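You operate a simulated robot arm through the tools that you are given. There is no shell and no other tool. Be economical: measure what you need, move in short steps, check, and stop when the job is done.

You run a simulated robot arm. Do the job below in one go: nothing can be reset, and whatever is moved stays where it is left.

## Task
Put things in order on the surface of the dark brown table. At the end: the white cloth stands on top of the silver ibrocalde panel; the plastic mallet stands where the white cloth stood; the wax pad stands where the wooden offcut stood; the wooden offcut stands where the plastic mallet stood; whatever was shut is shut again. Leave all else as you found it, and nothing knocked over.

The check looks at the end state, three seconds after you hand in, the way a careful person would. Anything else that was tipped, shoved, dropped, spilled or broken makes it a failure.

## Robot
A 6-joint arm with a two-finger parallel gripper, fixed in place. Base frame: the origin is at the foot of the arm, x ahead of it, y to its left, z up; the work surface is at about z = 0.82. Units: m, rad, N and s.
With the tool pointing down near the work surface it reaches from about 0.24 to 0.64 m from the base axis. Its first joint turns from -1.152 to 1.152 rad. Payload 2.7 kg.
The tool frame sits at the grasp point between the pads (the TCP): z along the fingers, y along the line on which they close. The tips reach 0.023 m beyond it. Largest opening 0.094 m; finger width 0.038, thickness 0.01; the body of the gripper, 0.054 by 0.096 m, starts 0.039 m behind the TCP.
Orientation is told as [roll, pitch, yaw] about the base's x, y, z axes, in that order, counted from this pose: with the fingers straight down and closing along the base's y, the tool's x points along the base's -x, its y along +y and its z along -z.

## Interface
- The arm moves only by the tool nudge_tool. Its argument "plan" is a list of rows, each an object of numbers (a shift or turn left out is 0, a gripper value left out holds the last): "wx", "wy", "wz": the turn, a rotation vector about the base's x, y, z in units of 6 degrees (1.0 is 6 degrees); "dx", "dy", "dz": the shift along the base's x, y, z in units of 25 mm (1.0 is 25 mm); "claw": the opening, from 0 (shut) to 1 (fully open). In form: [{"wx": .., "wy": .., "wz": .., "dx": .., "dy": .., "dz": .., "claw": ..}, ...]. A call has 1 to 12 rows; each row shifts and turns the commanded pose from where the row before left it. A call with a number of a shift or a turn outside -1 to 1 is refused whole. Rows are played at 5 a second. More than 0.05 m and 0.15 rad between two rows, or a gripper value outside its range, and nothing of the call is played. Where a pose cannot be reached the arm comes as near as it can. A force on the tool above 40 N (or 10 N above the force at the start of the call, whichever is more), or a blocked arm, ends the call early, and 0.2 s more pass. The fingers move at their own pace (about 0.045 m/s each) and stop on an object; they squeeze with about 23 N. The grip force told is the motor's: it shows also when the fingers shut on nothing. Time passes only in rows, and 0.2 s behind the last, so rows that do not move let the fingers close. The reply holds the time, the measured pose of the TCP, the force on the tool along the base axes, the opening and the grip force, in the units named above and with some noise.
- Cameras (640 x 400 px; columns grow to the right, rows downward): "scene" is fixed at [0.0848, -0.4535, 1.3825]; the picture's right is [0.58, -0.82, 0.00], its down [-0.61, -0.43, -0.66] and it looks along [0.54, 0.38, -0.75] (base axes); focal length 314 px, centre (320, 200). "wrist" rides on the gripper at [-0.039, 0, -0.044] in the tool frame; the picture's right is [0.00, -1.00, 0.00], its down [0.97, 0.00, -0.24] and it looks along [0.24, 0.00, 0.97] (tool axes); focal length 218 px, centre (320, 200).
- camera(camera): a new picture of that camera. No time passes.
- point_at(camera, pixels): there is no depth. For up to 12 entries [column, row, z] of the newest picture of that camera ("zoom" is the newest enlarged one), the place [x, y] in the base frame at which the ray of that pixel passes the height z, good to about 0.003 m. No time passes.
- enlarge(camera, box): a new picture of the part [left, top, right, bottom] of that camera's present view, enlarged. No time passes.
- finish_job(): hands the job in; it is judged then, once.

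Go step by step. Measure first, check grasps and placings, and put right what went wrong. The budget is 80 turns and 38 pictures, counting those below and the enlarged ones. Unless the task says otherwise, let go and move clear before handing in, and close with one line.

The tools are called after "Request:" as name(argument=value, ...) on one line, values as JSON. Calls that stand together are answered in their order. nudge_tool: Moves the arm, as the interface text tells. Its arguments: {"type":"object","properties":{"plan":{"type":"array","items":{"type":"object","properties":{"wx":{"type":"number"},"wy":{"type":"number"},"wz":{"type":"number"},"dx":{"type":"number"},"dy":{"type":"number"},"dz":{"type":"number"},"claw":{"type":"number"}}}}},"required":["plan"]} The other tools are called the same way: camera (camera) takes a picture; point_at (camera, pixels) gives the place at which the rays of pixels pass given heights; enlarge (camera, box) takes an enlarged picture of a part of a camera's view; finish_job () hands the job in.

At the start:

```text
time_s: 0.0
eef_pos: [0.3887, -0.2722, 1.1]
orientation: [0.0, 0.0, 0.001]
wrist_force: [0.1, 0.9, -0.4]
opening: 0.0942
grip_force: 0.0
```

scene: 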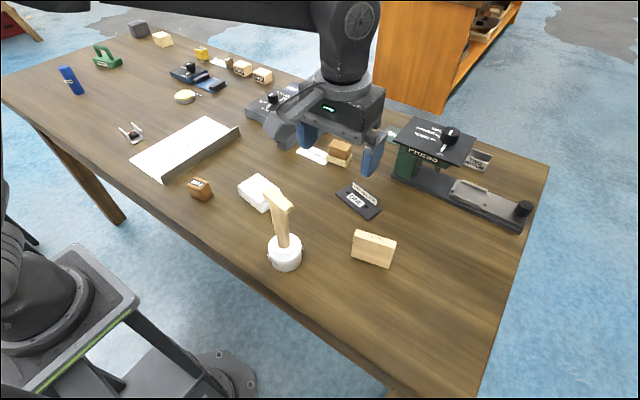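
wrist: 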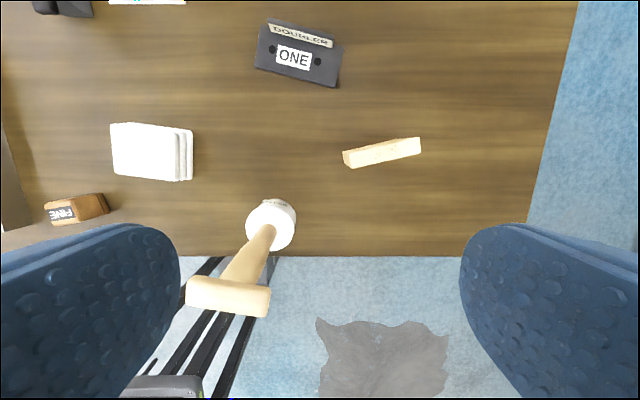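

The overview shows the mallet at (285,240), cloth at (258,192), offcut at (373,248) and a metal sheet at (190,148). I need close-ups to identify the wax pad and the "ibrocalde" panel.

Request:
enlarge(camera="scene", box=[80, 20, 300, 158])

Request:
enlarge(camera="scene", box=[240, 80, 540, 268])

Request:
enlarge(camera="scene", box=[110, 100, 310, 225])

```text
2.90 times, centred on (190, 89) of scene
```

zoom: 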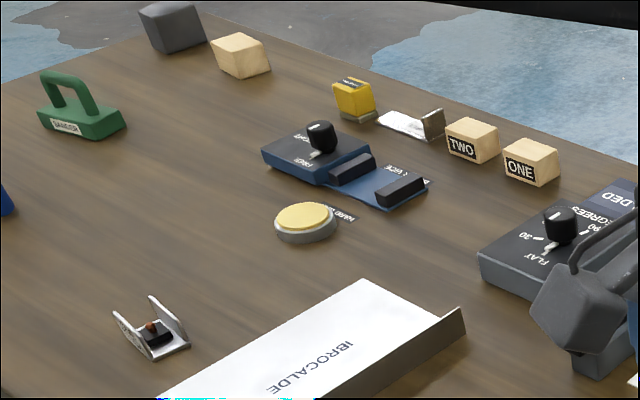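

```text
2.13 times, centred on (390, 174) of scene
```

zoom: 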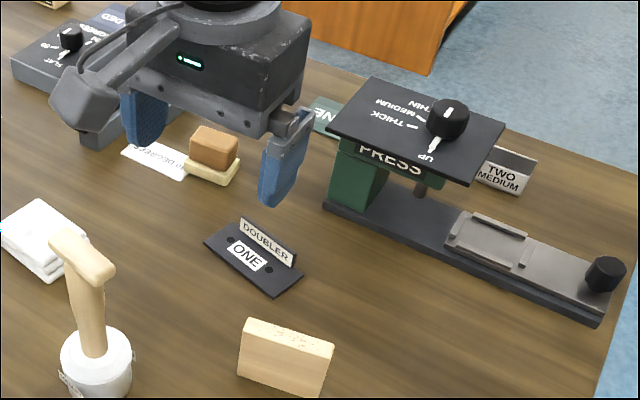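

```text
3.20 times, centred on (210, 162) of scene
```

zoom: 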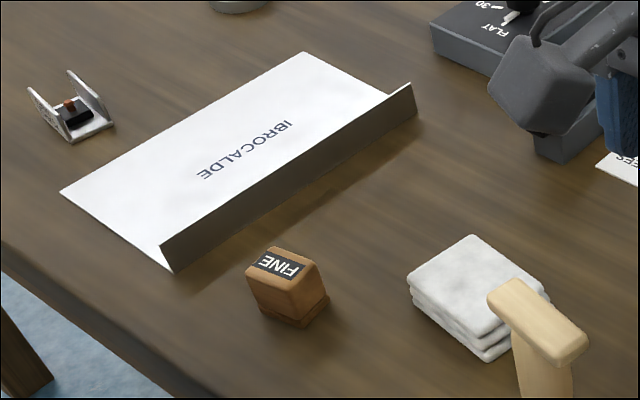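

The panel is the sheet labelled IBROCALDE, with an upright flange towards the robot. Wax pad candidates are the yellow round at (185,97), the brown/cream block at (340,152) and the yellow block at (201,54), so I'll read their labels.

Request:
enlarge(camera="scene", box=[160, 40, 240, 110])

Request:
enlarge(camera="scene", box=[290, 125, 370, 175])

```text
5.71 times, centred on (200, 75) of scene
```

zoom: 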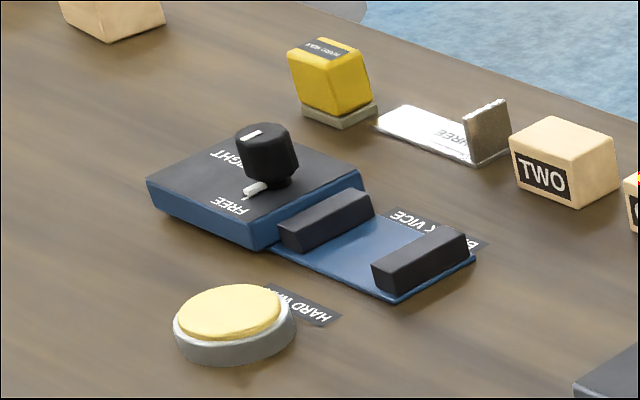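

```text
8.00 times, centred on (330, 150) of scene
```

zoom: 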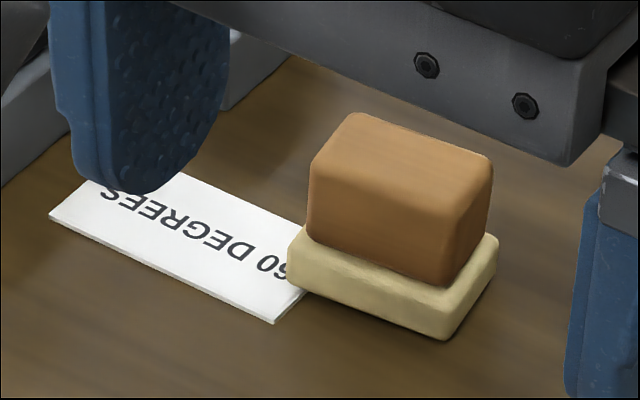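

The "HARD WAX" dish is a cake of wax. The blocks with base pads (FINE, yellow, brown on cream) are hand pads. I'll locate everything and then view the candidates with the wrist camera.

Request:
camera(camera="scene")

Request:
point_at(camera="scene", pixels=[[201, 60, 0.82], [185, 98, 0.82], [340, 160, 0.82], [201, 194, 0.82], [285, 258, 0.82], [372, 258, 0.82], [258, 195, 0.84], [129, 159, 0.82], [164, 185, 0.82], [207, 117, 0.82], [240, 138, 0.82], [360, 203, 0.82]])

```text
30 pictures are left
```

scene: 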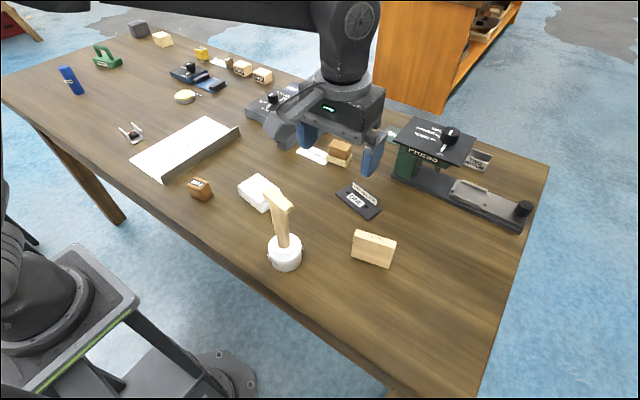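

```text
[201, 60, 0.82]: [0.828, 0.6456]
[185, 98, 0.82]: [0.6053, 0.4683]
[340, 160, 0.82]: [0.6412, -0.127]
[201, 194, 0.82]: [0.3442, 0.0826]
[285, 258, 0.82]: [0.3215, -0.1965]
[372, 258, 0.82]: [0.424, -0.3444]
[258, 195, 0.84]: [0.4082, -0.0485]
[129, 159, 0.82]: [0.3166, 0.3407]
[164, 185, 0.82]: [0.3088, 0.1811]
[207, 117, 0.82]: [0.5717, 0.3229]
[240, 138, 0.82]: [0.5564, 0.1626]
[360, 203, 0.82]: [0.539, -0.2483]
```

The yellow block and the wax dish are out of reach (r > 0.7), while the brown/cream block at about (0.63,-0.13) is reachable. I'll move the wrist camera over there to look closer at it and the cloth.

Request:
nudge_tool(plan=[{"dx": 0.9, "dy": 1}, {"dx": 0.9, "dy": 1}, {"dx": 0.9, "dy": 1}, {"dx": 0.9, "dy": 1}, {"dx": 0.8, "dy": 1}, {"dx": 0, "dy": 0.7}])

Request:
camera(camera="wrist")

```text
time_s: 1.4
eef_pos: [0.4975, -0.1301, 1.1]
orientation: [0.001, 0.0, 0.0]
wrist_force: [0.4, -0.1, 0.4]
opening: 0.0943
grip_force: 0.0
```

```text
29 pictures are left
```

wrist: 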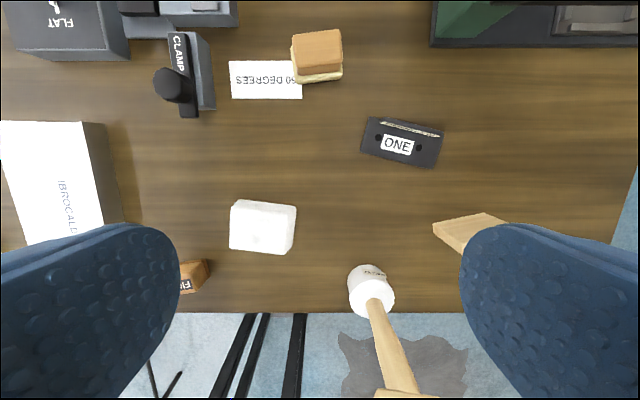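

The wrist view shows the pad at (317,55), cloth at (262,227) and mallet at (371,290). I'll enlarge the pad to check its label and geometry.

Request:
enlarge(camera="wrist", box=[200, 0, 360, 100])

Request:
point_at(camera="wrist", pixels=[[291, 34, 0.87], [340, 29, 0.87], [342, 64, 0.87], [294, 69, 0.87], [294, 83, 0.82], [342, 78, 0.82], [235, 199, 0.85], [296, 206, 0.85], [289, 254, 0.85], [229, 247, 0.85], [371, 272, 0.86], [371, 312, 0.82]])

```text
4.00 times, centred on (280, 50) of wrist
```

zoom: 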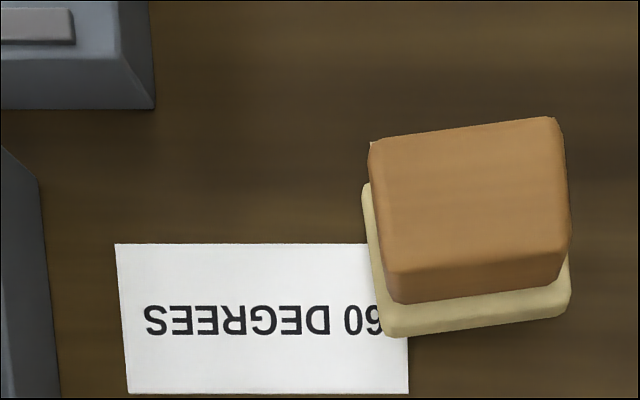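

```text
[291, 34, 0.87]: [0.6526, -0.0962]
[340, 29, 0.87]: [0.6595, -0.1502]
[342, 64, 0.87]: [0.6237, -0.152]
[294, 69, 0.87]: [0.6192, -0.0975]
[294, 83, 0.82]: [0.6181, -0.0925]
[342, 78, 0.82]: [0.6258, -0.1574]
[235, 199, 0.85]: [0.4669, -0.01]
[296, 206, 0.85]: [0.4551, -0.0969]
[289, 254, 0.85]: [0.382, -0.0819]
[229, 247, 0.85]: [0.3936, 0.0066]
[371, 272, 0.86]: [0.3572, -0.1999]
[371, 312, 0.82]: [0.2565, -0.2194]
```

The pad is a brown block on a wax-coloured base with no label, while FINE is an abrasive block, so I take this one as the wax pad. The mallet top is at about z 1.015. The cloth centre is about (0.425,-0.046), with its short side (0.075) along -11°. I'll move over the cloth while turning yaw about +78°.

Request:
nudge_tool(plan=[{"dx": -0.5, "dy": 0.6, "wz": 1}, {"dx": -0.5, "dy": 0.6, "wz": 1}, {"dx": -0.5, "dy": 0.6, "wz": 1}, {"dx": -0.5, "dy": 0.6, "wz": 1}, {"dx": -0.5, "dy": 0.6, "wz": 1}, {"dx": -0.42, "dy": 0.36, "wz": 1}, {"wz": 1}, {"wz": 1}, {"wz": 1}, {"wz": 1}, {"wz": 1}, {"wz": 1}])

Request:
nudge_tool(plan=[{"wz": 1, "dz": -0.6}, {"dz": -0.6}, {}])

Request:
camera(camera="wrist")

```text
time_s: 4.0
eef_pos: [0.4286, -0.0458, 1.1005]
orientation: [-0.001, 0.001, 1.259]
wrist_force: [-0.8, -0.9, 0.0]
opening: 0.0936
grip_force: 0.1
```

```text
time_s: 4.8
eef_pos: [0.4276, -0.0454, 1.0691]
orientation: [0.001, 0.0, 1.363]
wrist_force: [0.6, -0.4, -0.3]
opening: 0.0938
grip_force: 0.0
```

```text
27 pictures are left
```

wrist: 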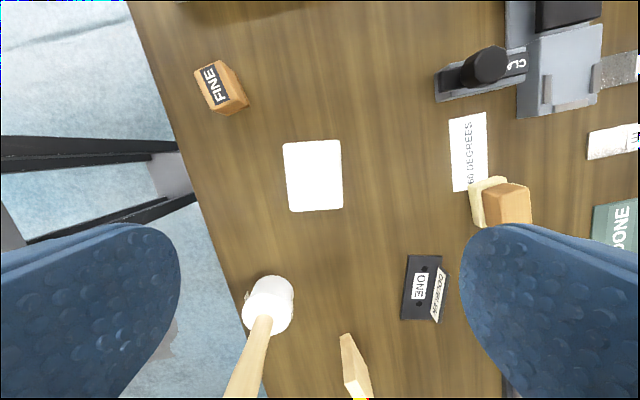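

The cloth is now seen from above at corners (283,143), (340,139), (343,208) and (289,212), well aligned with the fingers. I'll convert these, along with the pad and the offcut base.

Request:
point_at(camera="wrist", pixels=[[283, 143, 0.85], [340, 139, 0.85], [343, 208, 0.85], [289, 212, 0.85], [470, 184, 0.82], [478, 228, 0.82], [507, 177, 0.84], [283, 143, 0.83], [343, 208, 0.83]])

Request:
enlarge(camera="scene", box=[190, 160, 430, 310])

```text
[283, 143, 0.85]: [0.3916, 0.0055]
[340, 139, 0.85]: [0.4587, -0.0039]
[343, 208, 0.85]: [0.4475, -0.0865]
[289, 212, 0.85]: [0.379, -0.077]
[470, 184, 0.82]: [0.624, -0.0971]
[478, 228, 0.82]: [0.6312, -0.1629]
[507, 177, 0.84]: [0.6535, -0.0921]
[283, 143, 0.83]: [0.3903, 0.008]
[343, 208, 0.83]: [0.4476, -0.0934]
```

```text
2.67 times, centred on (310, 235) of scene
```

zoom: 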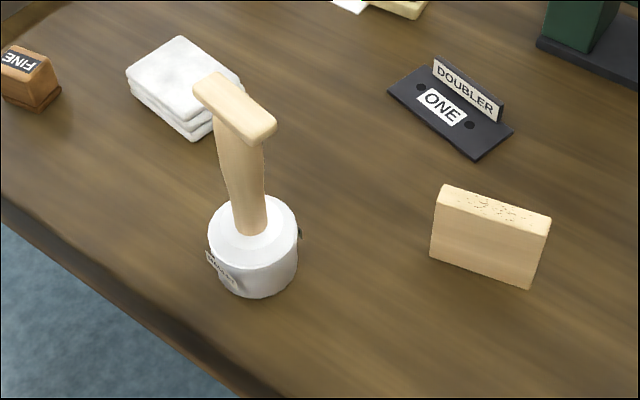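

The cloth centre is (0.419,-0.042), width about 0.068 along -8°. I'll trim yaw and xy, then descend to z about 0.852.

Request:
nudge_tool(plan=[{"dx": -0.34, "dy": 0.14, "wz": 0.6, "claw": 1}, {"dz": -1}, {"dz": -1}, {"dz": -1}, {"dz": -1}, {"dz": -1}, {"dz": -1}, {"dz": -0.8}, {}])

Request:
enlarge(camera="scene", box=[170, 110, 370, 235])

```text
time_s: 6.8
eef_pos: [0.4194, -0.0421, 0.9003]
orientation: [0.001, 0.0, 1.423]
wrist_force: [0.7, -0.3, 0.6]
opening: 0.0936
grip_force: 0.1
```

```text
3.20 times, centred on (270, 172) of scene
```

zoom: 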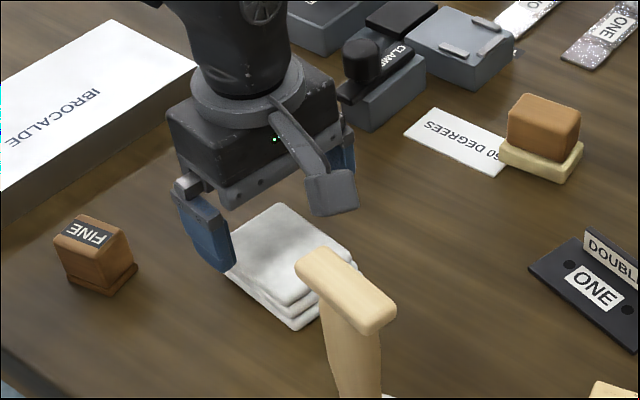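

The fingers straddle the cloth; a box on the gripper's tool +x side stays clear, about 0.07 above the TCP. I'll descend and close.

Request:
nudge_tool(plan=[{"dz": -1}, {"dz": -0.95}, {"claw": 0}, {"claw": 0}, {"claw": 0}, {"claw": 0}])

Request:
enlarge(camera="scene", box=[170, 110, 370, 235])

```text
time_s: 8.2
eef_pos: [0.4185, -0.0418, 0.8522]
orientation: [0.0, 0.0, 1.423]
wrist_force: [1.0, 0.4, -0.4]
opening: 0.0694
grip_force: 23.4
```

```text
3.20 times, centred on (270, 172) of scene
```

zoom: 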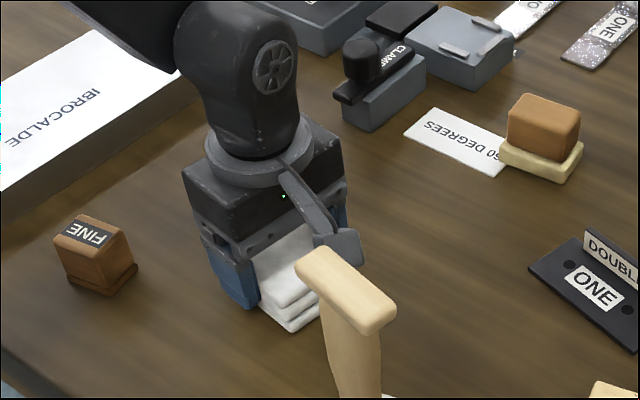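

The cloth is held at 0.0694 with 23 N. I'll lift 0.125 m and carry it in +y towards the panel.

Request:
nudge_tool(plan=[{"dz": 1}, {"dz": 1}, {"dz": 1}, {"dz": 1}, {"dz": 1}, {"dy": 1}, {"dy": 1}, {"dy": 1}, {"dy": 1}, {"dy": 1}, {"dy": 1}, {"dy": 1}])

Request:
camera(camera="scene")

Request:
camera(camera="wrist")

```text
time_s: 10.8
eef_pos: [0.4183, 0.1323, 0.975]
orientation: [-0.001, -0.001, 1.425]
wrist_force: [-0.7, 0.1, -0.5]
opening: 0.0695
grip_force: 22.9
```

```text
23 pictures are left
```

scene: 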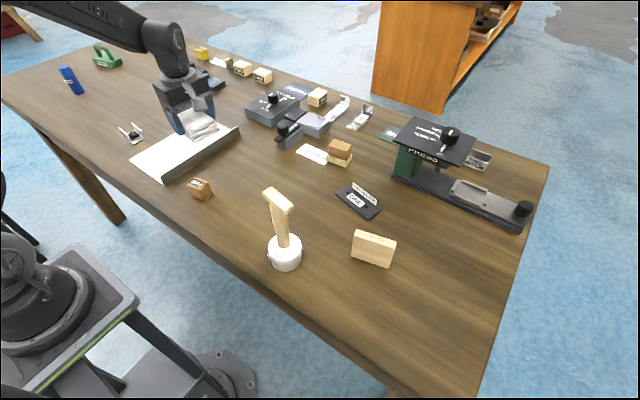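

```text
22 pictures are left
```

wrist: 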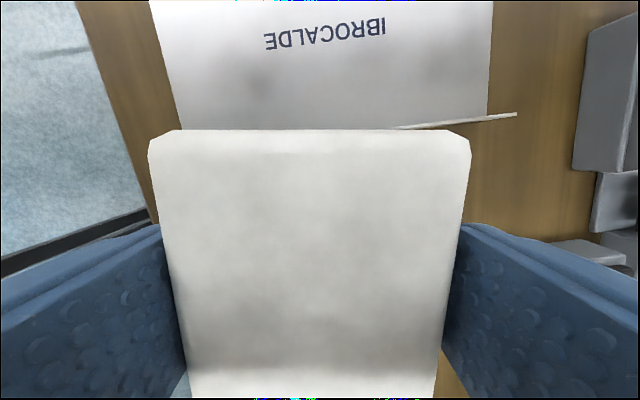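

The flange top edge ends at (517,114), while the panel's flat edge is at about (487,110). I'll measure panel extent and flange height.

Request:
point_at(camera="wrist", pixels=[[487, 105, 0.82], [517, 114, 0.85], [517, 114, 0.87], [492, 5, 0.82], [183, 110, 0.82], [155, 5, 0.82]])

Request:
point_at(camera="scene", pixels=[[131, 165, 0.82], [164, 185, 0.82], [206, 116, 0.82], [240, 135, 0.82], [160, 177, 0.84], [238, 126, 0.84], [238, 126, 0.86]])

```text
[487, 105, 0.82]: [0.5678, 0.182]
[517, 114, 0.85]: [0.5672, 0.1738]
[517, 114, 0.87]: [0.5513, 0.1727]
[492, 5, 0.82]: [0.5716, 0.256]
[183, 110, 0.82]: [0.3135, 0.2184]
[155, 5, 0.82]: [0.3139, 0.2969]
```

```text
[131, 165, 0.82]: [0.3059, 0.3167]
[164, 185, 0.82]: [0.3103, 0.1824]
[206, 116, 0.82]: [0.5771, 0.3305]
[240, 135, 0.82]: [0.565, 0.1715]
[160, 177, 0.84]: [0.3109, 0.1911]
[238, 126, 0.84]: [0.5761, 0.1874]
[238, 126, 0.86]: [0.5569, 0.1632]
```

The panel spans x 0.31–0.57 and y 0.175–0.33, with the flange top at about 0.85. I'll place the cloth at (0.44,0.255), aligned, first lowering to just above.

Request:
nudge_tool(plan=[{"dy": 1, "dx": 0.44, "wz": 0.7}, {"dy": 1, "dx": 0.44, "wz": 0.7}, {"dy": 1}, {"dy": 1}, {"dy": 0.92}, {"dz": -1}, {"dz": -1}, {"dz": -1}, {"dz": -0.8}, {"dz": -0.4}, {"dz": -0.3}, {}])

Request:
enlarge(camera="scene", box=[110, 60, 270, 200])

```text
time_s: 13.4
eef_pos: [0.4385, 0.2554, 0.864]
orientation: [0.0, 0.0, 1.569]
wrist_force: [0.4, 0.7, 0.0]
opening: 0.0695
grip_force: 23.0
```

```text
2.86 times, centred on (190, 130) of scene
```

zoom: 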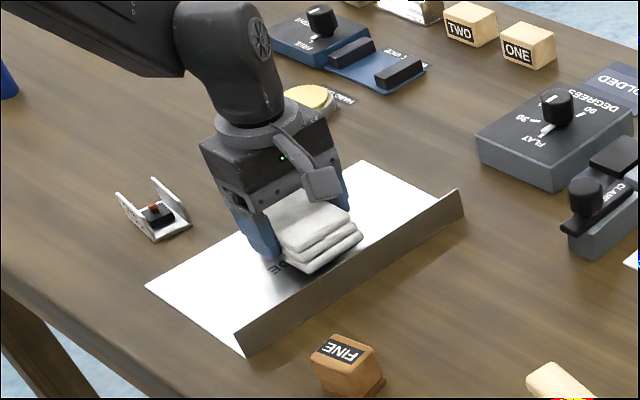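

The cloth hovers inside the flange. I'll lower in small steps until contact force shows.

Request:
nudge_tool(plan=[{"dz": -0.15}, {"dz": -0.1}, {}])

Request:
nudge_tool(plan=[{"dz": -0.08}, {}])

```text
time_s: 14.2
eef_pos: [0.4391, 0.2538, 0.8567]
orientation: [0.001, -0.001, 1.571]
wrist_force: [-0.5, 0.7, -0.5]
opening: 0.0695
grip_force: 23.2
```

```text
time_s: 14.8
eef_pos: [0.4404, 0.2553, 0.8563]
orientation: [0.0, 0.0, 1.572]
wrist_force: [-0.3, -0.5, -0.3]
opening: 0.0697
grip_force: 23.2
```

No contact yet at z about 0.8555, so I'll lower a little further.

Request:
nudge_tool(plan=[{"dz": -0.06}, {}])

Request:
nudge_tool(plan=[{"dz": -0.04}, {}])

```text
time_s: 15.4
eef_pos: [0.439, 0.2549, 0.8543]
orientation: [-0.002, -0.002, 1.57]
wrist_force: [0.5, -0.1, 0.3]
opening: 0.0697
grip_force: 22.8
```

```text
time_s: 16.0
eef_pos: [0.4399, 0.2554, 0.8536]
orientation: [0.0, 0.0, 1.571]
wrist_force: [-6.4, -4.4, 20.0]
opening: 0.0694
grip_force: 23.1
```

Contact reads 20 N upward. I'll open slowly and then rise.

Request:
nudge_tool(plan=[{"dz": 0.02, "claw": 0.85}, {"claw": 0.95}, {"claw": 1}, {}, {"dz": 0.5}, {"dz": 1}, {"dz": 1}, {"dz": 1}, {"dz": 1}])

Request:
enlarge(camera="scene", box=[110, 60, 270, 200])

```text
time_s: 18.0
eef_pos: [0.4396, 0.2569, 0.965]
orientation: [-0.001, 0.001, 1.57]
wrist_force: [1.4, 0.4, 0.3]
opening: 0.094
grip_force: 0.1
```

```text
2.86 times, centred on (190, 130) of scene
```

zoom: 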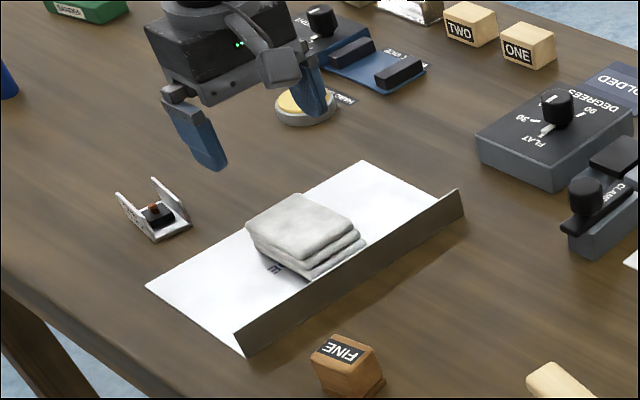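

The cloth sits on the panel. For the mallet I'll measure the T-bar top (about (269,192)–(288,207), z about 1.01) and head bottom (288,272) in the scene.

Request:
point_at(camera="scene", pixels=[[288, 271.5, 0.82], [285, 244, 0.855], [284, 233, 0.86], [269, 192, 1.01], [288, 207, 1.01], [262.5, 190, 1.01], [293, 208, 1.01], [271, 258, 0.82], [302, 257, 0.82], [373, 241, 0.86], [373, 241, 0.88]])

Request:
nudge_tool(plan=[{"dz": 1}, {"dz": 1}, {"dz": 1}, {"dz": 1}, {"dy": -1}, {"dy": -1}, {"dy": -1}, {"dy": -1}, {"dy": -1}, {"dy": -1}, {"dy": -1}, {"dy": -1}])

```text
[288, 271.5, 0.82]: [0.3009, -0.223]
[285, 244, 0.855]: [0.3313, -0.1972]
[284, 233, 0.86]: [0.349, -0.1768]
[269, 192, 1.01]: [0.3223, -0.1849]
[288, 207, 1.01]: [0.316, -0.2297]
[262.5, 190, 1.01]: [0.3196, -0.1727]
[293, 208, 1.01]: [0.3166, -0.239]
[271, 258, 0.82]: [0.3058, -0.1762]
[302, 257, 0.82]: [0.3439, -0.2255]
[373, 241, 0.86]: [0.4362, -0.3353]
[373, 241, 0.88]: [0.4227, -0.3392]
```

```text
time_s: 20.6
eef_pos: [0.4386, 0.0554, 1.0655]
orientation: [-0.001, 0.0, 1.57]
wrist_force: [-0.1, -0.1, 0.1]
opening: 0.094
grip_force: 0.0
```

The head centre is about (0.327,-0.202), and the bar runs along base y near x 0.318, so the present yaw (closing along x) suits it. I'll go higher and approach for a wrist view.

Request:
nudge_tool(plan=[{"dx": -0.5, "dy": -0.8, "dz": 0.5}, {"dx": -0.5, "dy": -0.8, "dz": 0.5}, {"dx": -0.5, "dy": -0.8, "dz": 0.5}, {"dx": -0.5, "dy": -0.8, "dz": 0.5}, {"dx": -0.5, "dy": -0.8, "dz": 0.4}, {"dx": -0.5, "dy": -0.8}, {"dx": -0.5, "dy": -0.8}, {"dx": -0.5, "dy": -0.8}, {"dx": -0.4, "dy": -1}, {}])

Request:
camera(camera="wrist")

```text
time_s: 22.8
eef_pos: [0.3297, -0.1301, 1.126]
orientation: [0.001, -0.002, 1.572]
wrist_force: [-0.4, 0.6, -0.2]
opening: 0.0941
grip_force: 0.0
```

```text
19 pictures are left
```

wrist: 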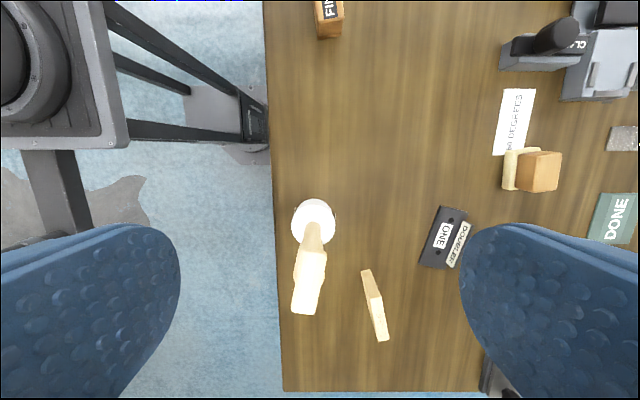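

The mallet bar is at about (309,280) and its head at (314,222). I'll enlarge it for corners.

Request:
enlarge(camera="wrist", box=[270, 190, 430, 350])

```text
2.50 times, centred on (350, 270) of wrist
```

zoom: 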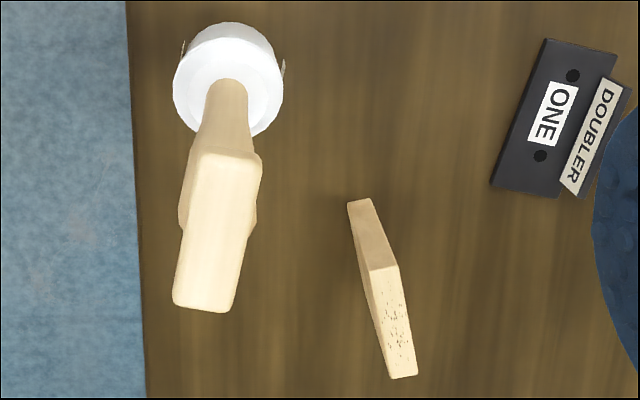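

I'll convert the bar corners at candidate heights, the head ellipse and the offcut corners.

Request:
point_at(camera="zoom", pixels=[[192, 152, 1.01], [260, 157, 1.01], [230, 310, 1.01], [175, 302, 1.01], [228, 24, 0.82], [174, 85, 0.85], [284, 85, 0.85], [348, 203, 0.82], [371, 198, 0.82], [370, 268, 0.88], [393, 378, 0.88], [417, 375, 0.88]])

Request:
point_at(camera="zoom", pixels=[[192, 152, 0.99], [260, 157, 0.99], [230, 310, 0.99], [175, 302, 0.99], [370, 268, 0.87], [393, 378, 0.87], [417, 375, 0.87], [395, 265, 0.87]])

Request:
point_at(camera="scene", pixels=[[269, 192, 0.99], [288, 207, 0.99], [355, 230, 0.87], [396, 241, 0.87], [351, 256, 0.82], [388, 267, 0.82]])

```text
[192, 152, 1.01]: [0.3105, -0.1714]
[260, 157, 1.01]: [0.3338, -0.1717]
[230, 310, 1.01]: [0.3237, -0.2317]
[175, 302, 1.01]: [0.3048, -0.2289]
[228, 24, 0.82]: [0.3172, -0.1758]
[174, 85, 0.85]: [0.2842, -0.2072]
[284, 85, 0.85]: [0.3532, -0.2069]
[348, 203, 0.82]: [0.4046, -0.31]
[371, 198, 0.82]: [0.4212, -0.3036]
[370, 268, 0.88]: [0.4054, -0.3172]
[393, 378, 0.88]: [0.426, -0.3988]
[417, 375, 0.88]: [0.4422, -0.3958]
```

```text
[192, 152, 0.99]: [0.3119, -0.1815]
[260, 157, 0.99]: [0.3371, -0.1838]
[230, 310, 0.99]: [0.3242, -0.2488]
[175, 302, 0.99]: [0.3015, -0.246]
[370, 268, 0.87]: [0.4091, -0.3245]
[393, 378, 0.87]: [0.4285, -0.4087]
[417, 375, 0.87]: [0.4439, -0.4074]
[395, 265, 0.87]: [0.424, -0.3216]
```

```text
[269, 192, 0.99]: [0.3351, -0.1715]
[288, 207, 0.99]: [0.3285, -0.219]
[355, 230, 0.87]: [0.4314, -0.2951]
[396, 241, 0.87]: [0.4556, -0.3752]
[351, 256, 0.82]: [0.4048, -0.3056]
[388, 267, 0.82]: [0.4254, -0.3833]
```

Bar centre is (0.318,-0.201), top z about 1.01, its axis rotated about 8°; head centre is about (0.320,-0.205). I'll turn yaw -1.3 units, move above and descend to z about 0.998.

Request:
nudge_tool(plan=[{"dx": -0.47, "dy": -0.84, "wz": -0.7}, {"dy": -1, "wz": -0.6}, {"dy": -1}, {"dz": -1}, {"dz": -1}, {"dz": -0.6}, {}])

Request:
camera(camera="wrist")

```text
time_s: 24.4
eef_pos: [0.317, -0.2001, 1.0604]
orientation: [0.001, 0.001, 1.434]
wrist_force: [-0.2, -0.1, 0.9]
opening: 0.0941
grip_force: 0.0
```

```text
17 pictures are left
```

wrist: 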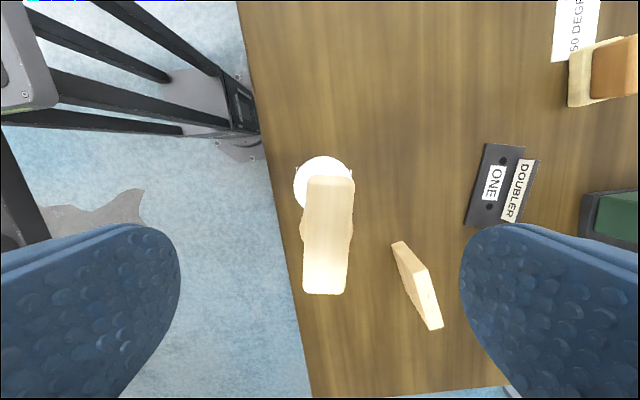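

The bar centre column is about 327 (offset about 3 mm in +x), with a slight residual lean. I'll trim, descend to 0.998 and close.

Request:
nudge_tool(plan=[{"dx": 0.12, "wz": -0.5}, {"dz": -1}, {"dz": -1}, {"dz": -0.5}, {"claw": 0}, {"claw": 0}, {"claw": 0}, {"claw": 0}, {"claw": 0}, {"claw": 0}])

Request:
enlarge(camera="scene", box=[200, 120, 400, 290])

```text
time_s: 26.6
eef_pos: [0.3215, -0.1993, 0.998]
orientation: [-0.001, -0.001, 1.38]
wrist_force: [0.3, 0.1, 0.3]
opening: 0.0263
grip_force: 23.4
```

```text
2.35 times, centred on (300, 205) of scene
```

zoom: 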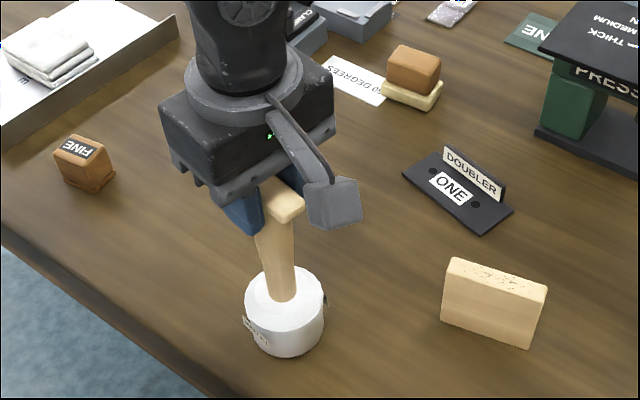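

The mallet is held at 0.026. I'll lift 0.04 m and check that it hangs straight while carrying by (+0.098,+0.162).

Request:
nudge_tool(plan=[{"dz": 0.5}, {"dz": 1}, {"dz": 0.3}, {"dx": 0.5, "dy": 0.8}, {"dx": 0.5, "dy": 0.8}, {"dx": 0.5, "dy": 0.8}, {"dx": 0.5, "dy": 0.8}, {"dx": 0.5, "dy": 0.8}, {"dx": 0.5, "dy": 0.8}, {"dx": 0.5, "dy": 0.8}, {"dx": 0.42, "dy": 0.88}])

Request:
camera(camera="scene")

```text
time_s: 29.0
eef_pos: [0.4193, -0.0393, 1.0428]
orientation: [0.0, -0.001, 1.382]
wrist_force: [0.2, -0.2, -2.7]
opening: 0.0266
grip_force: 23.2
```

```text
15 pictures are left
```

scene: 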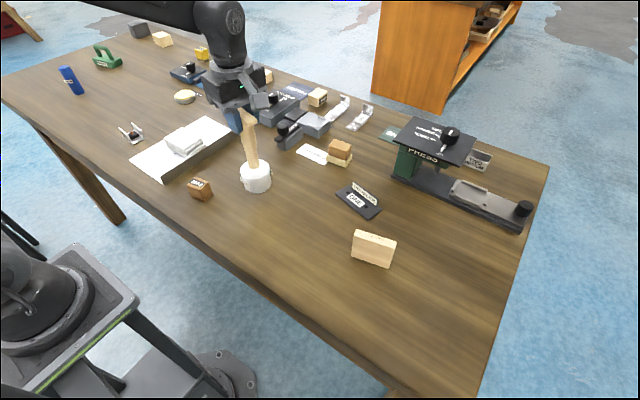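

The mallet hangs upright over the cloth's old spot. I'll lower to near contact, then probe in small steps.

Request:
nudge_tool(plan=[{"dz": -0.9}, {"dz": -0.6}, {"dz": -0.2}, {}])

Request:
nudge_tool(plan=[{"dz": -0.06}, {}])

Request:
nudge_tool(plan=[{"dz": -0.04}, {}])

```text
time_s: 30.0
eef_pos: [0.4193, -0.0378, 1.0021]
orientation: [0.0, 0.001, 1.382]
wrist_force: [1.0, -0.1, -2.5]
opening: 0.0263
grip_force: 22.5
```

```text
time_s: 30.6
eef_pos: [0.4195, -0.0385, 0.9991]
orientation: [0.001, -0.001, 1.383]
wrist_force: [-0.1, 0.1, -2.2]
opening: 0.0262
grip_force: 22.8
```

```text
time_s: 31.2
eef_pos: [0.4191, -0.0387, 0.9989]
orientation: [-0.002, 0.001, 1.383]
wrist_force: [-1.2, 3.1, 11.4]
opening: 0.0263
grip_force: 23.1
```

Contact is felt (11 N up). I'll release gently and rise straight up.

Request:
nudge_tool(plan=[{"dz": 0.02, "claw": 0.35}, {"claw": 0.6}, {"claw": 1}, {"claw": 1}, {"claw": 1}, {"dz": 0.5}, {"dz": 1}, {"dz": 1}, {"dz": 1}, {"dz": 1}])

Request:
camera(camera="wrist")

Request:
enlarge(camera="scene", box=[170, 90, 420, 290])

```text
time_s: 33.4
eef_pos: [0.4185, -0.0382, 1.1099]
orientation: [-0.002, 0.0, 1.382]
wrist_force: [0.6, -0.1, 0.3]
opening: 0.0937
grip_force: 0.1
```

```text
14 pictures are left
```

wrist: 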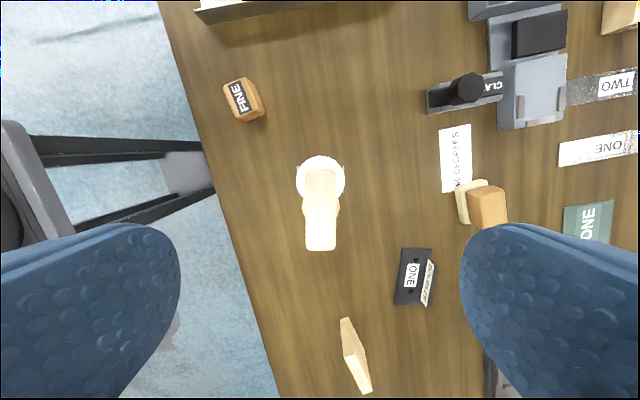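

```text
2.00 times, centred on (295, 190) of scene
```

zoom: 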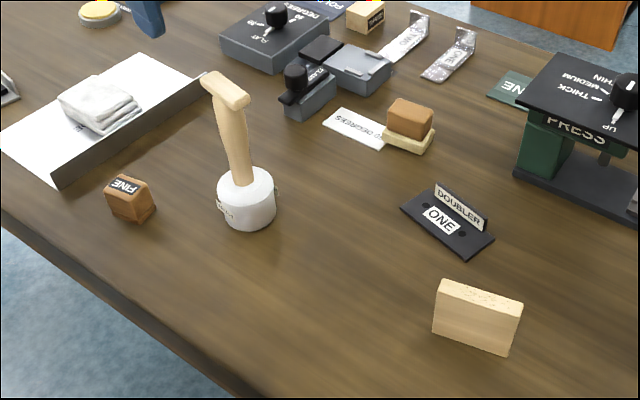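

The mallet stands in the cloth's spot. Next is the offcut: centre about (0.423,-0.3425), long axis at -75°, top z about 0.885. I'll move there, turning yaw +4.3 units.

Request:
nudge_tool(plan=[{"dy": -1, "wz": 0.5}, {"dy": -1, "wz": 0.5}, {"dy": -1, "wz": 0.5}, {"dy": -1, "wz": 0.5}, {"dy": -1, "wz": 0.5}, {"dy": -1, "wz": 0.5}, {"dy": -1, "wz": 0.5}, {"dy": -1, "wz": 0.5}, {"dy": -1, "wz": 0.3, "dz": -0.5}, {"dy": -1, "dz": -1}, {"dy": -1, "dx": 0.18, "dz": -1}, {"dy": -1, "dz": -1}])

Request:
camera(camera="wrist")

```text
time_s: 36.0
eef_pos: [0.4242, -0.3394, 1.0217]
orientation: [0.0, 0.0, 1.833]
wrist_force: [0.4, 0.7, -0.7]
opening: 0.0939
grip_force: 0.1
```

```text
12 pictures are left
```

wrist: 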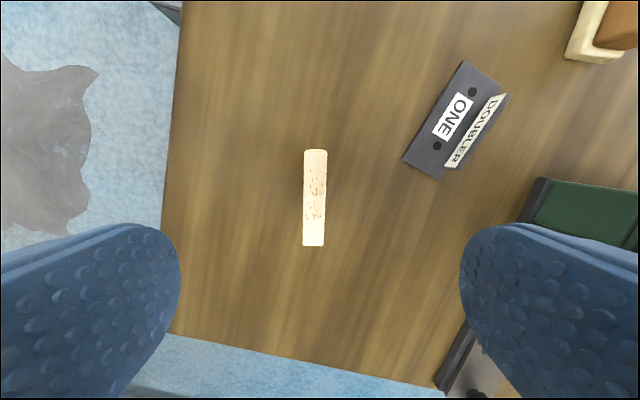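

The offcut top is at cols 303–327, rows 149–246, aligned with the tool. I'll get its centre.

Request:
point_at(camera="wrist", pixels=[[304, 150, 0.885], [327, 150, 0.885], [325, 246, 0.885], [303, 246, 0.885], [315, 198, 0.885]])

```text
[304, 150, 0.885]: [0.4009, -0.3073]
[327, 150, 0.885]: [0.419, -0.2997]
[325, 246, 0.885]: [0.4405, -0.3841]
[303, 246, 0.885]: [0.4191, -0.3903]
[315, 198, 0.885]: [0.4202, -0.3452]
```

The offcut centre is (0.4205,-0.3445). I'll descend to TCP z about 0.865 and grip.

Request:
nudge_tool(plan=[{"dx": -0.15, "dy": -0.2}, {"dz": -1}, {"dz": -1}, {"dz": -1}, {"dz": -1}, {"dz": -1}, {"dz": -1}, {"dz": -0.27}, {"claw": 0.3}, {"claw": 0}, {"claw": 0}, {"claw": 0}])

Request:
nudge_tool(plan=[{"claw": 0}, {"claw": 0}])

Request:
enlarge(camera="scene", box=[280, 130, 480, 290])

```text
time_s: 38.6
eef_pos: [0.4184, -0.3447, 0.8659]
orientation: [0.001, -0.001, 1.834]
wrist_force: [-0.4, 0.7, 0.3]
opening: 0.0177
grip_force: 14.9
```

```text
time_s: 39.2
eef_pos: [0.4194, -0.3456, 0.8659]
orientation: [-0.001, -0.001, 1.833]
wrist_force: [0.8, -0.3, 0.4]
opening: 0.0176
grip_force: 23.0
```

```text
2.50 times, centred on (380, 210) of scene
```

zoom: 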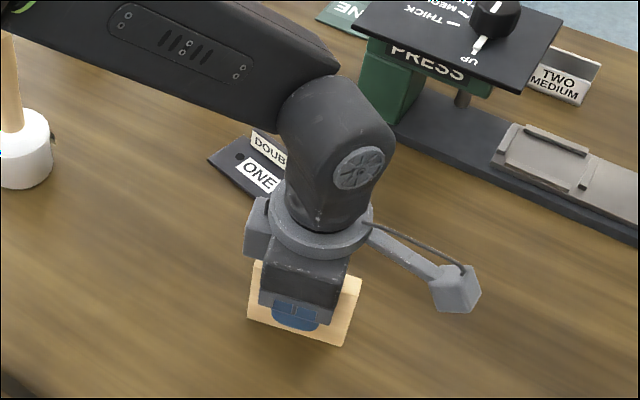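

The offcut is held (0.0176, 23 N). I'll lift and carry to the mallet's old place (0.321,-0.204).

Request:
nudge_tool(plan=[{"dz": 1}, {"dz": 1}, {"dx": -0.66, "dy": 0.94}, {"dx": -0.66, "dy": 0.94}, {"dx": -0.66, "dy": 0.94}, {"dx": -0.66, "dy": 0.94}, {"dx": -0.66, "dy": 0.94}, {"dx": -0.66, "dy": 0.94}, {"dz": -1}, {"dz": -0.8}, {}])

Request:
nudge_tool(plan=[{"dz": -0.1}, {}])

Request:
nudge_tool(plan=[{"dz": -0.06}, {}])

```text
time_s: 41.6
eef_pos: [0.3195, -0.2022, 0.8735]
orientation: [0.0, 0.0, 1.834]
wrist_force: [-0.8, -0.3, -0.4]
opening: 0.0176
grip_force: 22.7
```

```text
time_s: 42.2
eef_pos: [0.3195, -0.2037, 0.8711]
orientation: [0.001, 0.0, 1.833]
wrist_force: [0.6, 0.4, -1.4]
opening: 0.0178
grip_force: 23.0
```

```text
time_s: 42.8
eef_pos: [0.3198, -0.2039, 0.8676]
orientation: [0.0, 0.0, 1.834]
wrist_force: [0.5, -0.4, -1.0]
opening: 0.0177
grip_force: 22.6
```

Still no contact at about 0.867, and pickup height was about 0.866. I'll continue in 1 mm steps.

Request:
nudge_tool(plan=[{"dz": -0.04}, {}])

Request:
nudge_tool(plan=[{"dz": -0.03}, {}])

```text
time_s: 43.4
eef_pos: [0.319, -0.2033, 0.8672]
orientation: [0.0, 0.002, 1.832]
wrist_force: [-0.2, -0.3, -0.1]
opening: 0.0177
grip_force: 23.1
```

```text
time_s: 44.0
eef_pos: [0.3202, -0.2034, 0.8659]
orientation: [0.0, 0.001, 1.832]
wrist_force: [-0.4, 0.5, -0.1]
opening: 0.0176
grip_force: 22.9
```

Load has gone to about zero, so it is near contact. One more small step.

Request:
nudge_tool(plan=[{"dz": -0.03}, {}])

```text
time_s: 44.6
eef_pos: [0.3199, -0.2027, 0.8656]
orientation: [-0.001, -0.001, 1.833]
wrist_force: [-3.7, 0.4, 14.3]
opening: 0.0176
grip_force: 23.2
```

Contact reads 14 N. I'll release and rise.

Request:
nudge_tool(plan=[{"dz": 0.02, "claw": 0.3}, {"claw": 0.6}, {"claw": 1}, {"claw": 1}, {"claw": 1}, {"dz": 0.5}, {"dz": 1}, {"dz": 1}, {"dz": 1}, {"dz": 1}, {"dz": 1}, {"dz": 1}])

Request:
camera(camera="scene")

```text
time_s: 47.2
eef_pos: [0.3189, -0.2035, 1.0266]
orientation: [-0.001, 0.0, 1.832]
wrist_force: [-0.2, -0.5, 0.0]
opening: 0.0941
grip_force: 0.0
```

```text
10 pictures are left
```

scene: 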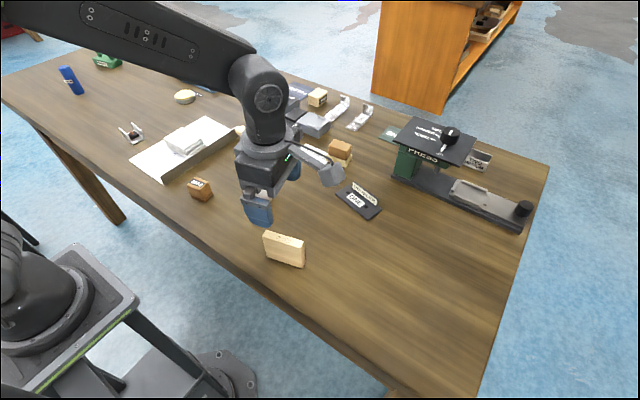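

The offcut stands at the mallet's old spot. For the wax pad I'll rise and go to about (0.52,-0.127,1.08), turning yaw back to about 0.12, staying above the mallet (top 1.01).

Request:
nudge_tool(plan=[{"dz": 1, "wz": -1}, {"dz": 1, "wz": -1}, {"wz": -1, "dx": 0.8}, {"wz": -1, "dx": 0.8}, {"wz": -1, "dx": 0.8}, {"wz": -1, "dx": 0.8, "dy": 0.3}, {"wz": -1, "dx": 0.8, "dy": 0.4}, {"wz": -1, "dx": 0.8, "dy": 0.4}, {"wz": -1, "dx": 0.8, "dy": 0.4}, {"wz": -1, "dx": 0.8, "dy": 0.4}, {"wz": -1, "dx": 0.8, "dy": 0.4}, {"wz": -1, "dx": 0.8, "dy": 0.4}])

Request:
nudge_tool(plan=[{"wz": -1, "dy": 0.35}, {"wz": -1}, {"wz": -1}, {"wz": -1, "dz": -0.5}, {"wz": -0.34, "dz": -0.5}, {}])

Request:
camera(camera="wrist")

```text
time_s: 49.8
eef_pos: [0.5205, -0.1352, 1.0764]
orientation: [0.0, -0.001, 0.573]
wrist_force: [-0.1, 0.6, -0.6]
opening: 0.094
grip_force: 0.1
```

```text
time_s: 51.2
eef_pos: [0.5204, -0.126, 1.0524]
orientation: [0.0, -0.002, 0.121]
wrist_force: [-0.1, -0.6, 0.6]
opening: 0.0942
grip_force: 0.0
```

```text
9 pictures are left
```

wrist: 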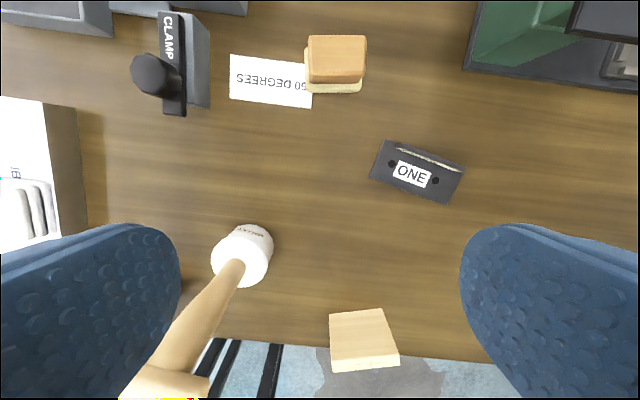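

The pad is at (335,63), its sides roughly square to the tool. I'll measure it.

Request:
point_at(camera="wrist", pixels=[[307, 95, 0.82], [360, 93, 0.82], [308, 36, 0.865], [366, 38, 0.865], [362, 76, 0.865], [312, 76, 0.865], [305, 48, 0.838], [308, 36, 0.875], [366, 38, 0.875], [362, 76, 0.875], [312, 76, 0.875]])

```text
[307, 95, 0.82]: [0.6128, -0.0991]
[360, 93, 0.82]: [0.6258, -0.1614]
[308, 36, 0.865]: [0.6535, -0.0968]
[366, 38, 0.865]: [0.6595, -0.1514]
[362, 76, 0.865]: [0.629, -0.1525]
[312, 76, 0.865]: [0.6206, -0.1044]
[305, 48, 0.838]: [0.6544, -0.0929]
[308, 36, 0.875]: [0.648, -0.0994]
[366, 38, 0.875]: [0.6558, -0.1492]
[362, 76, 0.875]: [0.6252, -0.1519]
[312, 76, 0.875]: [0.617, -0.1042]
```

The pad block centre is about (0.641,-0.127), roughly 0.052 by 0.035. I'll move over to x about 0.636 at height and see whether it is reached.

Request:
nudge_tool(plan=[{"dx": 1}, {"dx": 1}, {"dx": 1}, {"dx": 0.8}, {"dx": 0.8, "dy": -0.04}, {"dz": -1}, {"dz": -1}, {"dz": -1}, {}])

Request:
camera(camera="scene")

```text
time_s: 53.2
eef_pos: [0.6103, -0.1226, 0.9715]
orientation: [0.0, 0.001, 0.123]
wrist_force: [0.7, 0.2, 0.4]
opening: 0.094
grip_force: 0.1
out of reach, approached as far as the arm can: row 4, 5
```

```text
8 pictures are left
```

scene: 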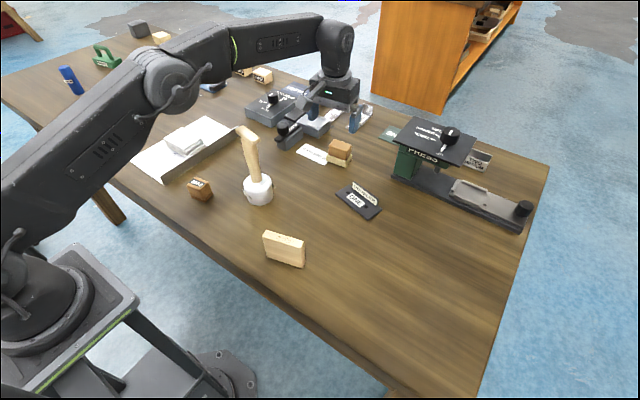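

The arm stopped at x 0.610, so I'm at the reach limit with a vertical tool. I'll tilt the fingers outward about 10° about the closing axis, which keeps the grip faces square, then extend and lower, still above the pad.

Request:
nudge_tool(plan=[{"wy": -0.85, "wx": 0.1}, {"wy": -0.85, "wx": 0.1}, {"dz": -0.6}, {"dz": -0.6}, {"dx": 0.5}, {"dx": 0.5, "dy": -0.15}, {}])

Request:
camera(camera="wrist")

```text
time_s: 54.8
eef_pos: [0.634, -0.127, 0.9406]
orientation: [0.001, -0.178, 0.12]
wrist_force: [-0.2, 0.9, -0.5]
opening: 0.0938
grip_force: 0.1
```

```text
7 pictures are left
```

wrist: 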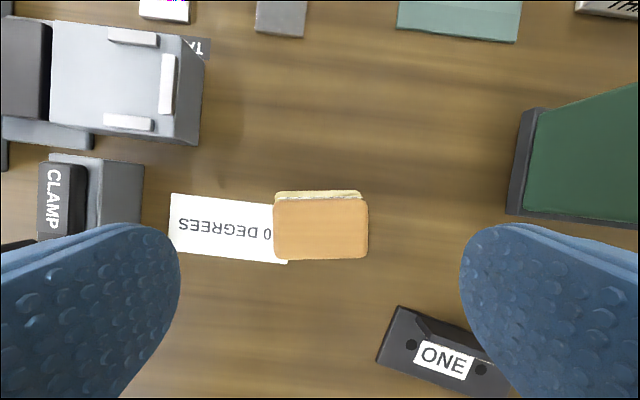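

The pose is reached, and the pad is centred between the fingers (cols 274–368). I'll refine its position.

Request:
point_at(camera="wrist", pixels=[[274, 199, 0.87], [367, 200, 0.87], [368, 258, 0.87], [275, 260, 0.87], [275, 191, 0.838], [361, 190, 0.838], [321, 230, 0.87], [321, 230, 0.86]])

```text
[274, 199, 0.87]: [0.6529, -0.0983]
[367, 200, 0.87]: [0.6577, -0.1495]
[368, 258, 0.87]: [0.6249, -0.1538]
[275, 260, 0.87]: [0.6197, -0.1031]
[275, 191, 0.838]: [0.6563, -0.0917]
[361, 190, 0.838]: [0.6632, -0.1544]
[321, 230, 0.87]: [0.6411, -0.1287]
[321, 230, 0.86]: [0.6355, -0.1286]
```

The centre is (0.639,-0.127). I'll descend to TCP z about 0.867 so the tips stay just above the cream base, then grip the brown block.

Request:
nudge_tool(plan=[{"dx": 0.16}, {"dz": -1}, {"dz": -1}, {"dz": -0.94}, {}, {"claw": 0.5}, {"claw": 0}, {"claw": 0}, {"claw": 0}, {"claw": 0}])

Request:
enlarge(camera="scene", box=[260, 80, 460, 220])

```text
time_s: 57.0
eef_pos: [0.6376, -0.1269, 0.8684]
orientation: [0.001, -0.179, 0.121]
wrist_force: [0.7, 0.2, 0.2]
opening: 0.0532
grip_force: 23.0
```

```text
2.86 times, centred on (360, 150) of scene
```

zoom: 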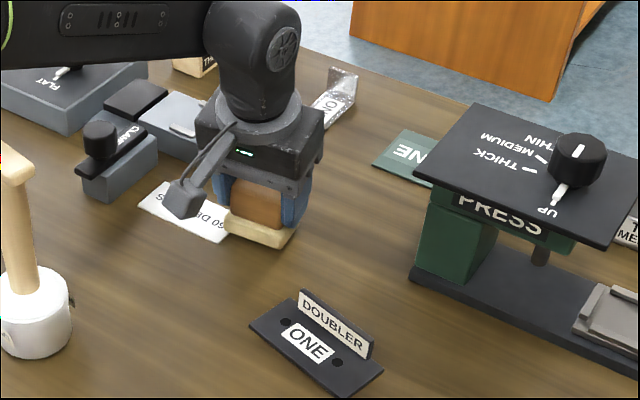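

The pad is gripped (0.0532). I'll lift 0.1 m, pull back in -x, then move to -y towards (0.419,-0.3445).

Request:
nudge_tool(plan=[{"dz": 0.5}, {"dz": 1}, {"dz": 1}, {"dz": 1}, {"dz": 0.5}, {"dx": -1}, {"dx": -1}, {"dx": -1}, {"dx": -1}, {"dx": -1, "dy": -1}, {"dx": -1, "dy": -1}, {"dx": -1, "dy": -1}])

Request:
nudge_tool(plan=[{"dx": -1, "dy": -1}, {"dx": -0.74, "dy": -1}, {"dy": -1}, {"dy": -1}, {"dy": -1}, {"dy": -0.7}, {"dz": -1}, {"dz": -1}, {"dz": -1}, {}])

Request:
enlarge(camera="scene", box=[260, 140, 480, 300])

```text
time_s: 59.6
eef_pos: [0.4619, -0.2033, 0.9664]
orientation: [0.0, -0.179, 0.123]
wrist_force: [0.0, 0.2, -0.5]
opening: 0.0533
grip_force: 23.0
```

```text
time_s: 61.8
eef_pos: [0.4193, -0.3441, 0.8932]
orientation: [-0.001, -0.179, 0.12]
wrist_force: [0.5, -0.8, -0.3]
opening: 0.0531
grip_force: 23.4
```

```text
2.50 times, centred on (370, 220) of scene
```

zoom: 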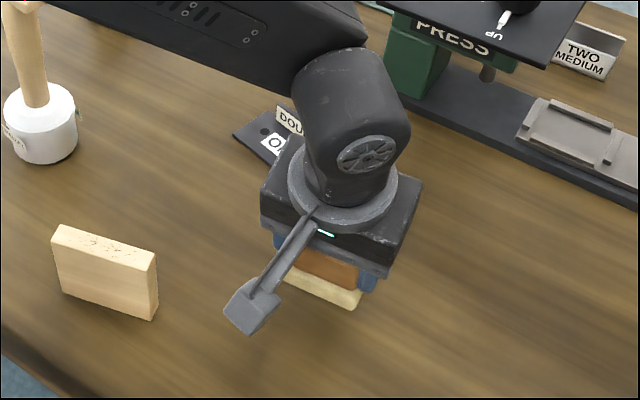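

The pad hovers about 25 mm above the offcut's old spot. I'll lower in steps to contact.

Request:
nudge_tool(plan=[{"dz": -0.5}, {"dz": -0.35}, {}])

Request:
nudge_tool(plan=[{"dz": -0.08}, {}])

Request:
nudge_tool(plan=[{"dz": -0.04}, {}])

```text
time_s: 62.6
eef_pos: [0.4203, -0.3458, 0.8719]
orientation: [0.0, -0.18, 0.123]
wrist_force: [0.5, 0.2, 0.0]
opening: 0.0535
grip_force: 23.6
```

```text
time_s: 63.2
eef_pos: [0.4207, -0.3459, 0.8697]
orientation: [0.001, -0.179, 0.123]
wrist_force: [0.2, -0.7, -0.7]
opening: 0.0534
grip_force: 23.1
```

```text
time_s: 63.8
eef_pos: [0.42, -0.3459, 0.8688]
orientation: [0.0, -0.18, 0.122]
wrist_force: [0.3, -0.6, -0.5]
opening: 0.0534
grip_force: 23.0
```

No contact yet, so I'll continue.

Request:
nudge_tool(plan=[{"dz": -0.04}, {}])

Request:
nudge_tool(plan=[{"dz": -0.03}, {}])

Request:
nudge_tool(plan=[{"dz": -0.03}, {}])

```text
time_s: 64.4
eef_pos: [0.4187, -0.3451, 0.868]
orientation: [0.0, -0.179, 0.122]
wrist_force: [0.2, 0.1, 0.0]
opening: 0.0536
grip_force: 23.3
```

```text
time_s: 65.0
eef_pos: [0.4201, -0.3449, 0.8656]
orientation: [-0.001, -0.18, 0.121]
wrist_force: [-0.7, 0.2, -0.7]
opening: 0.0534
grip_force: 23.0
```

```text
time_s: 65.6
eef_pos: [0.4206, -0.346, 0.8654]
orientation: [-0.001, -0.181, 0.123]
wrist_force: [-1.3, 1.3, 3.7]
opening: 0.0534
grip_force: 22.8
```

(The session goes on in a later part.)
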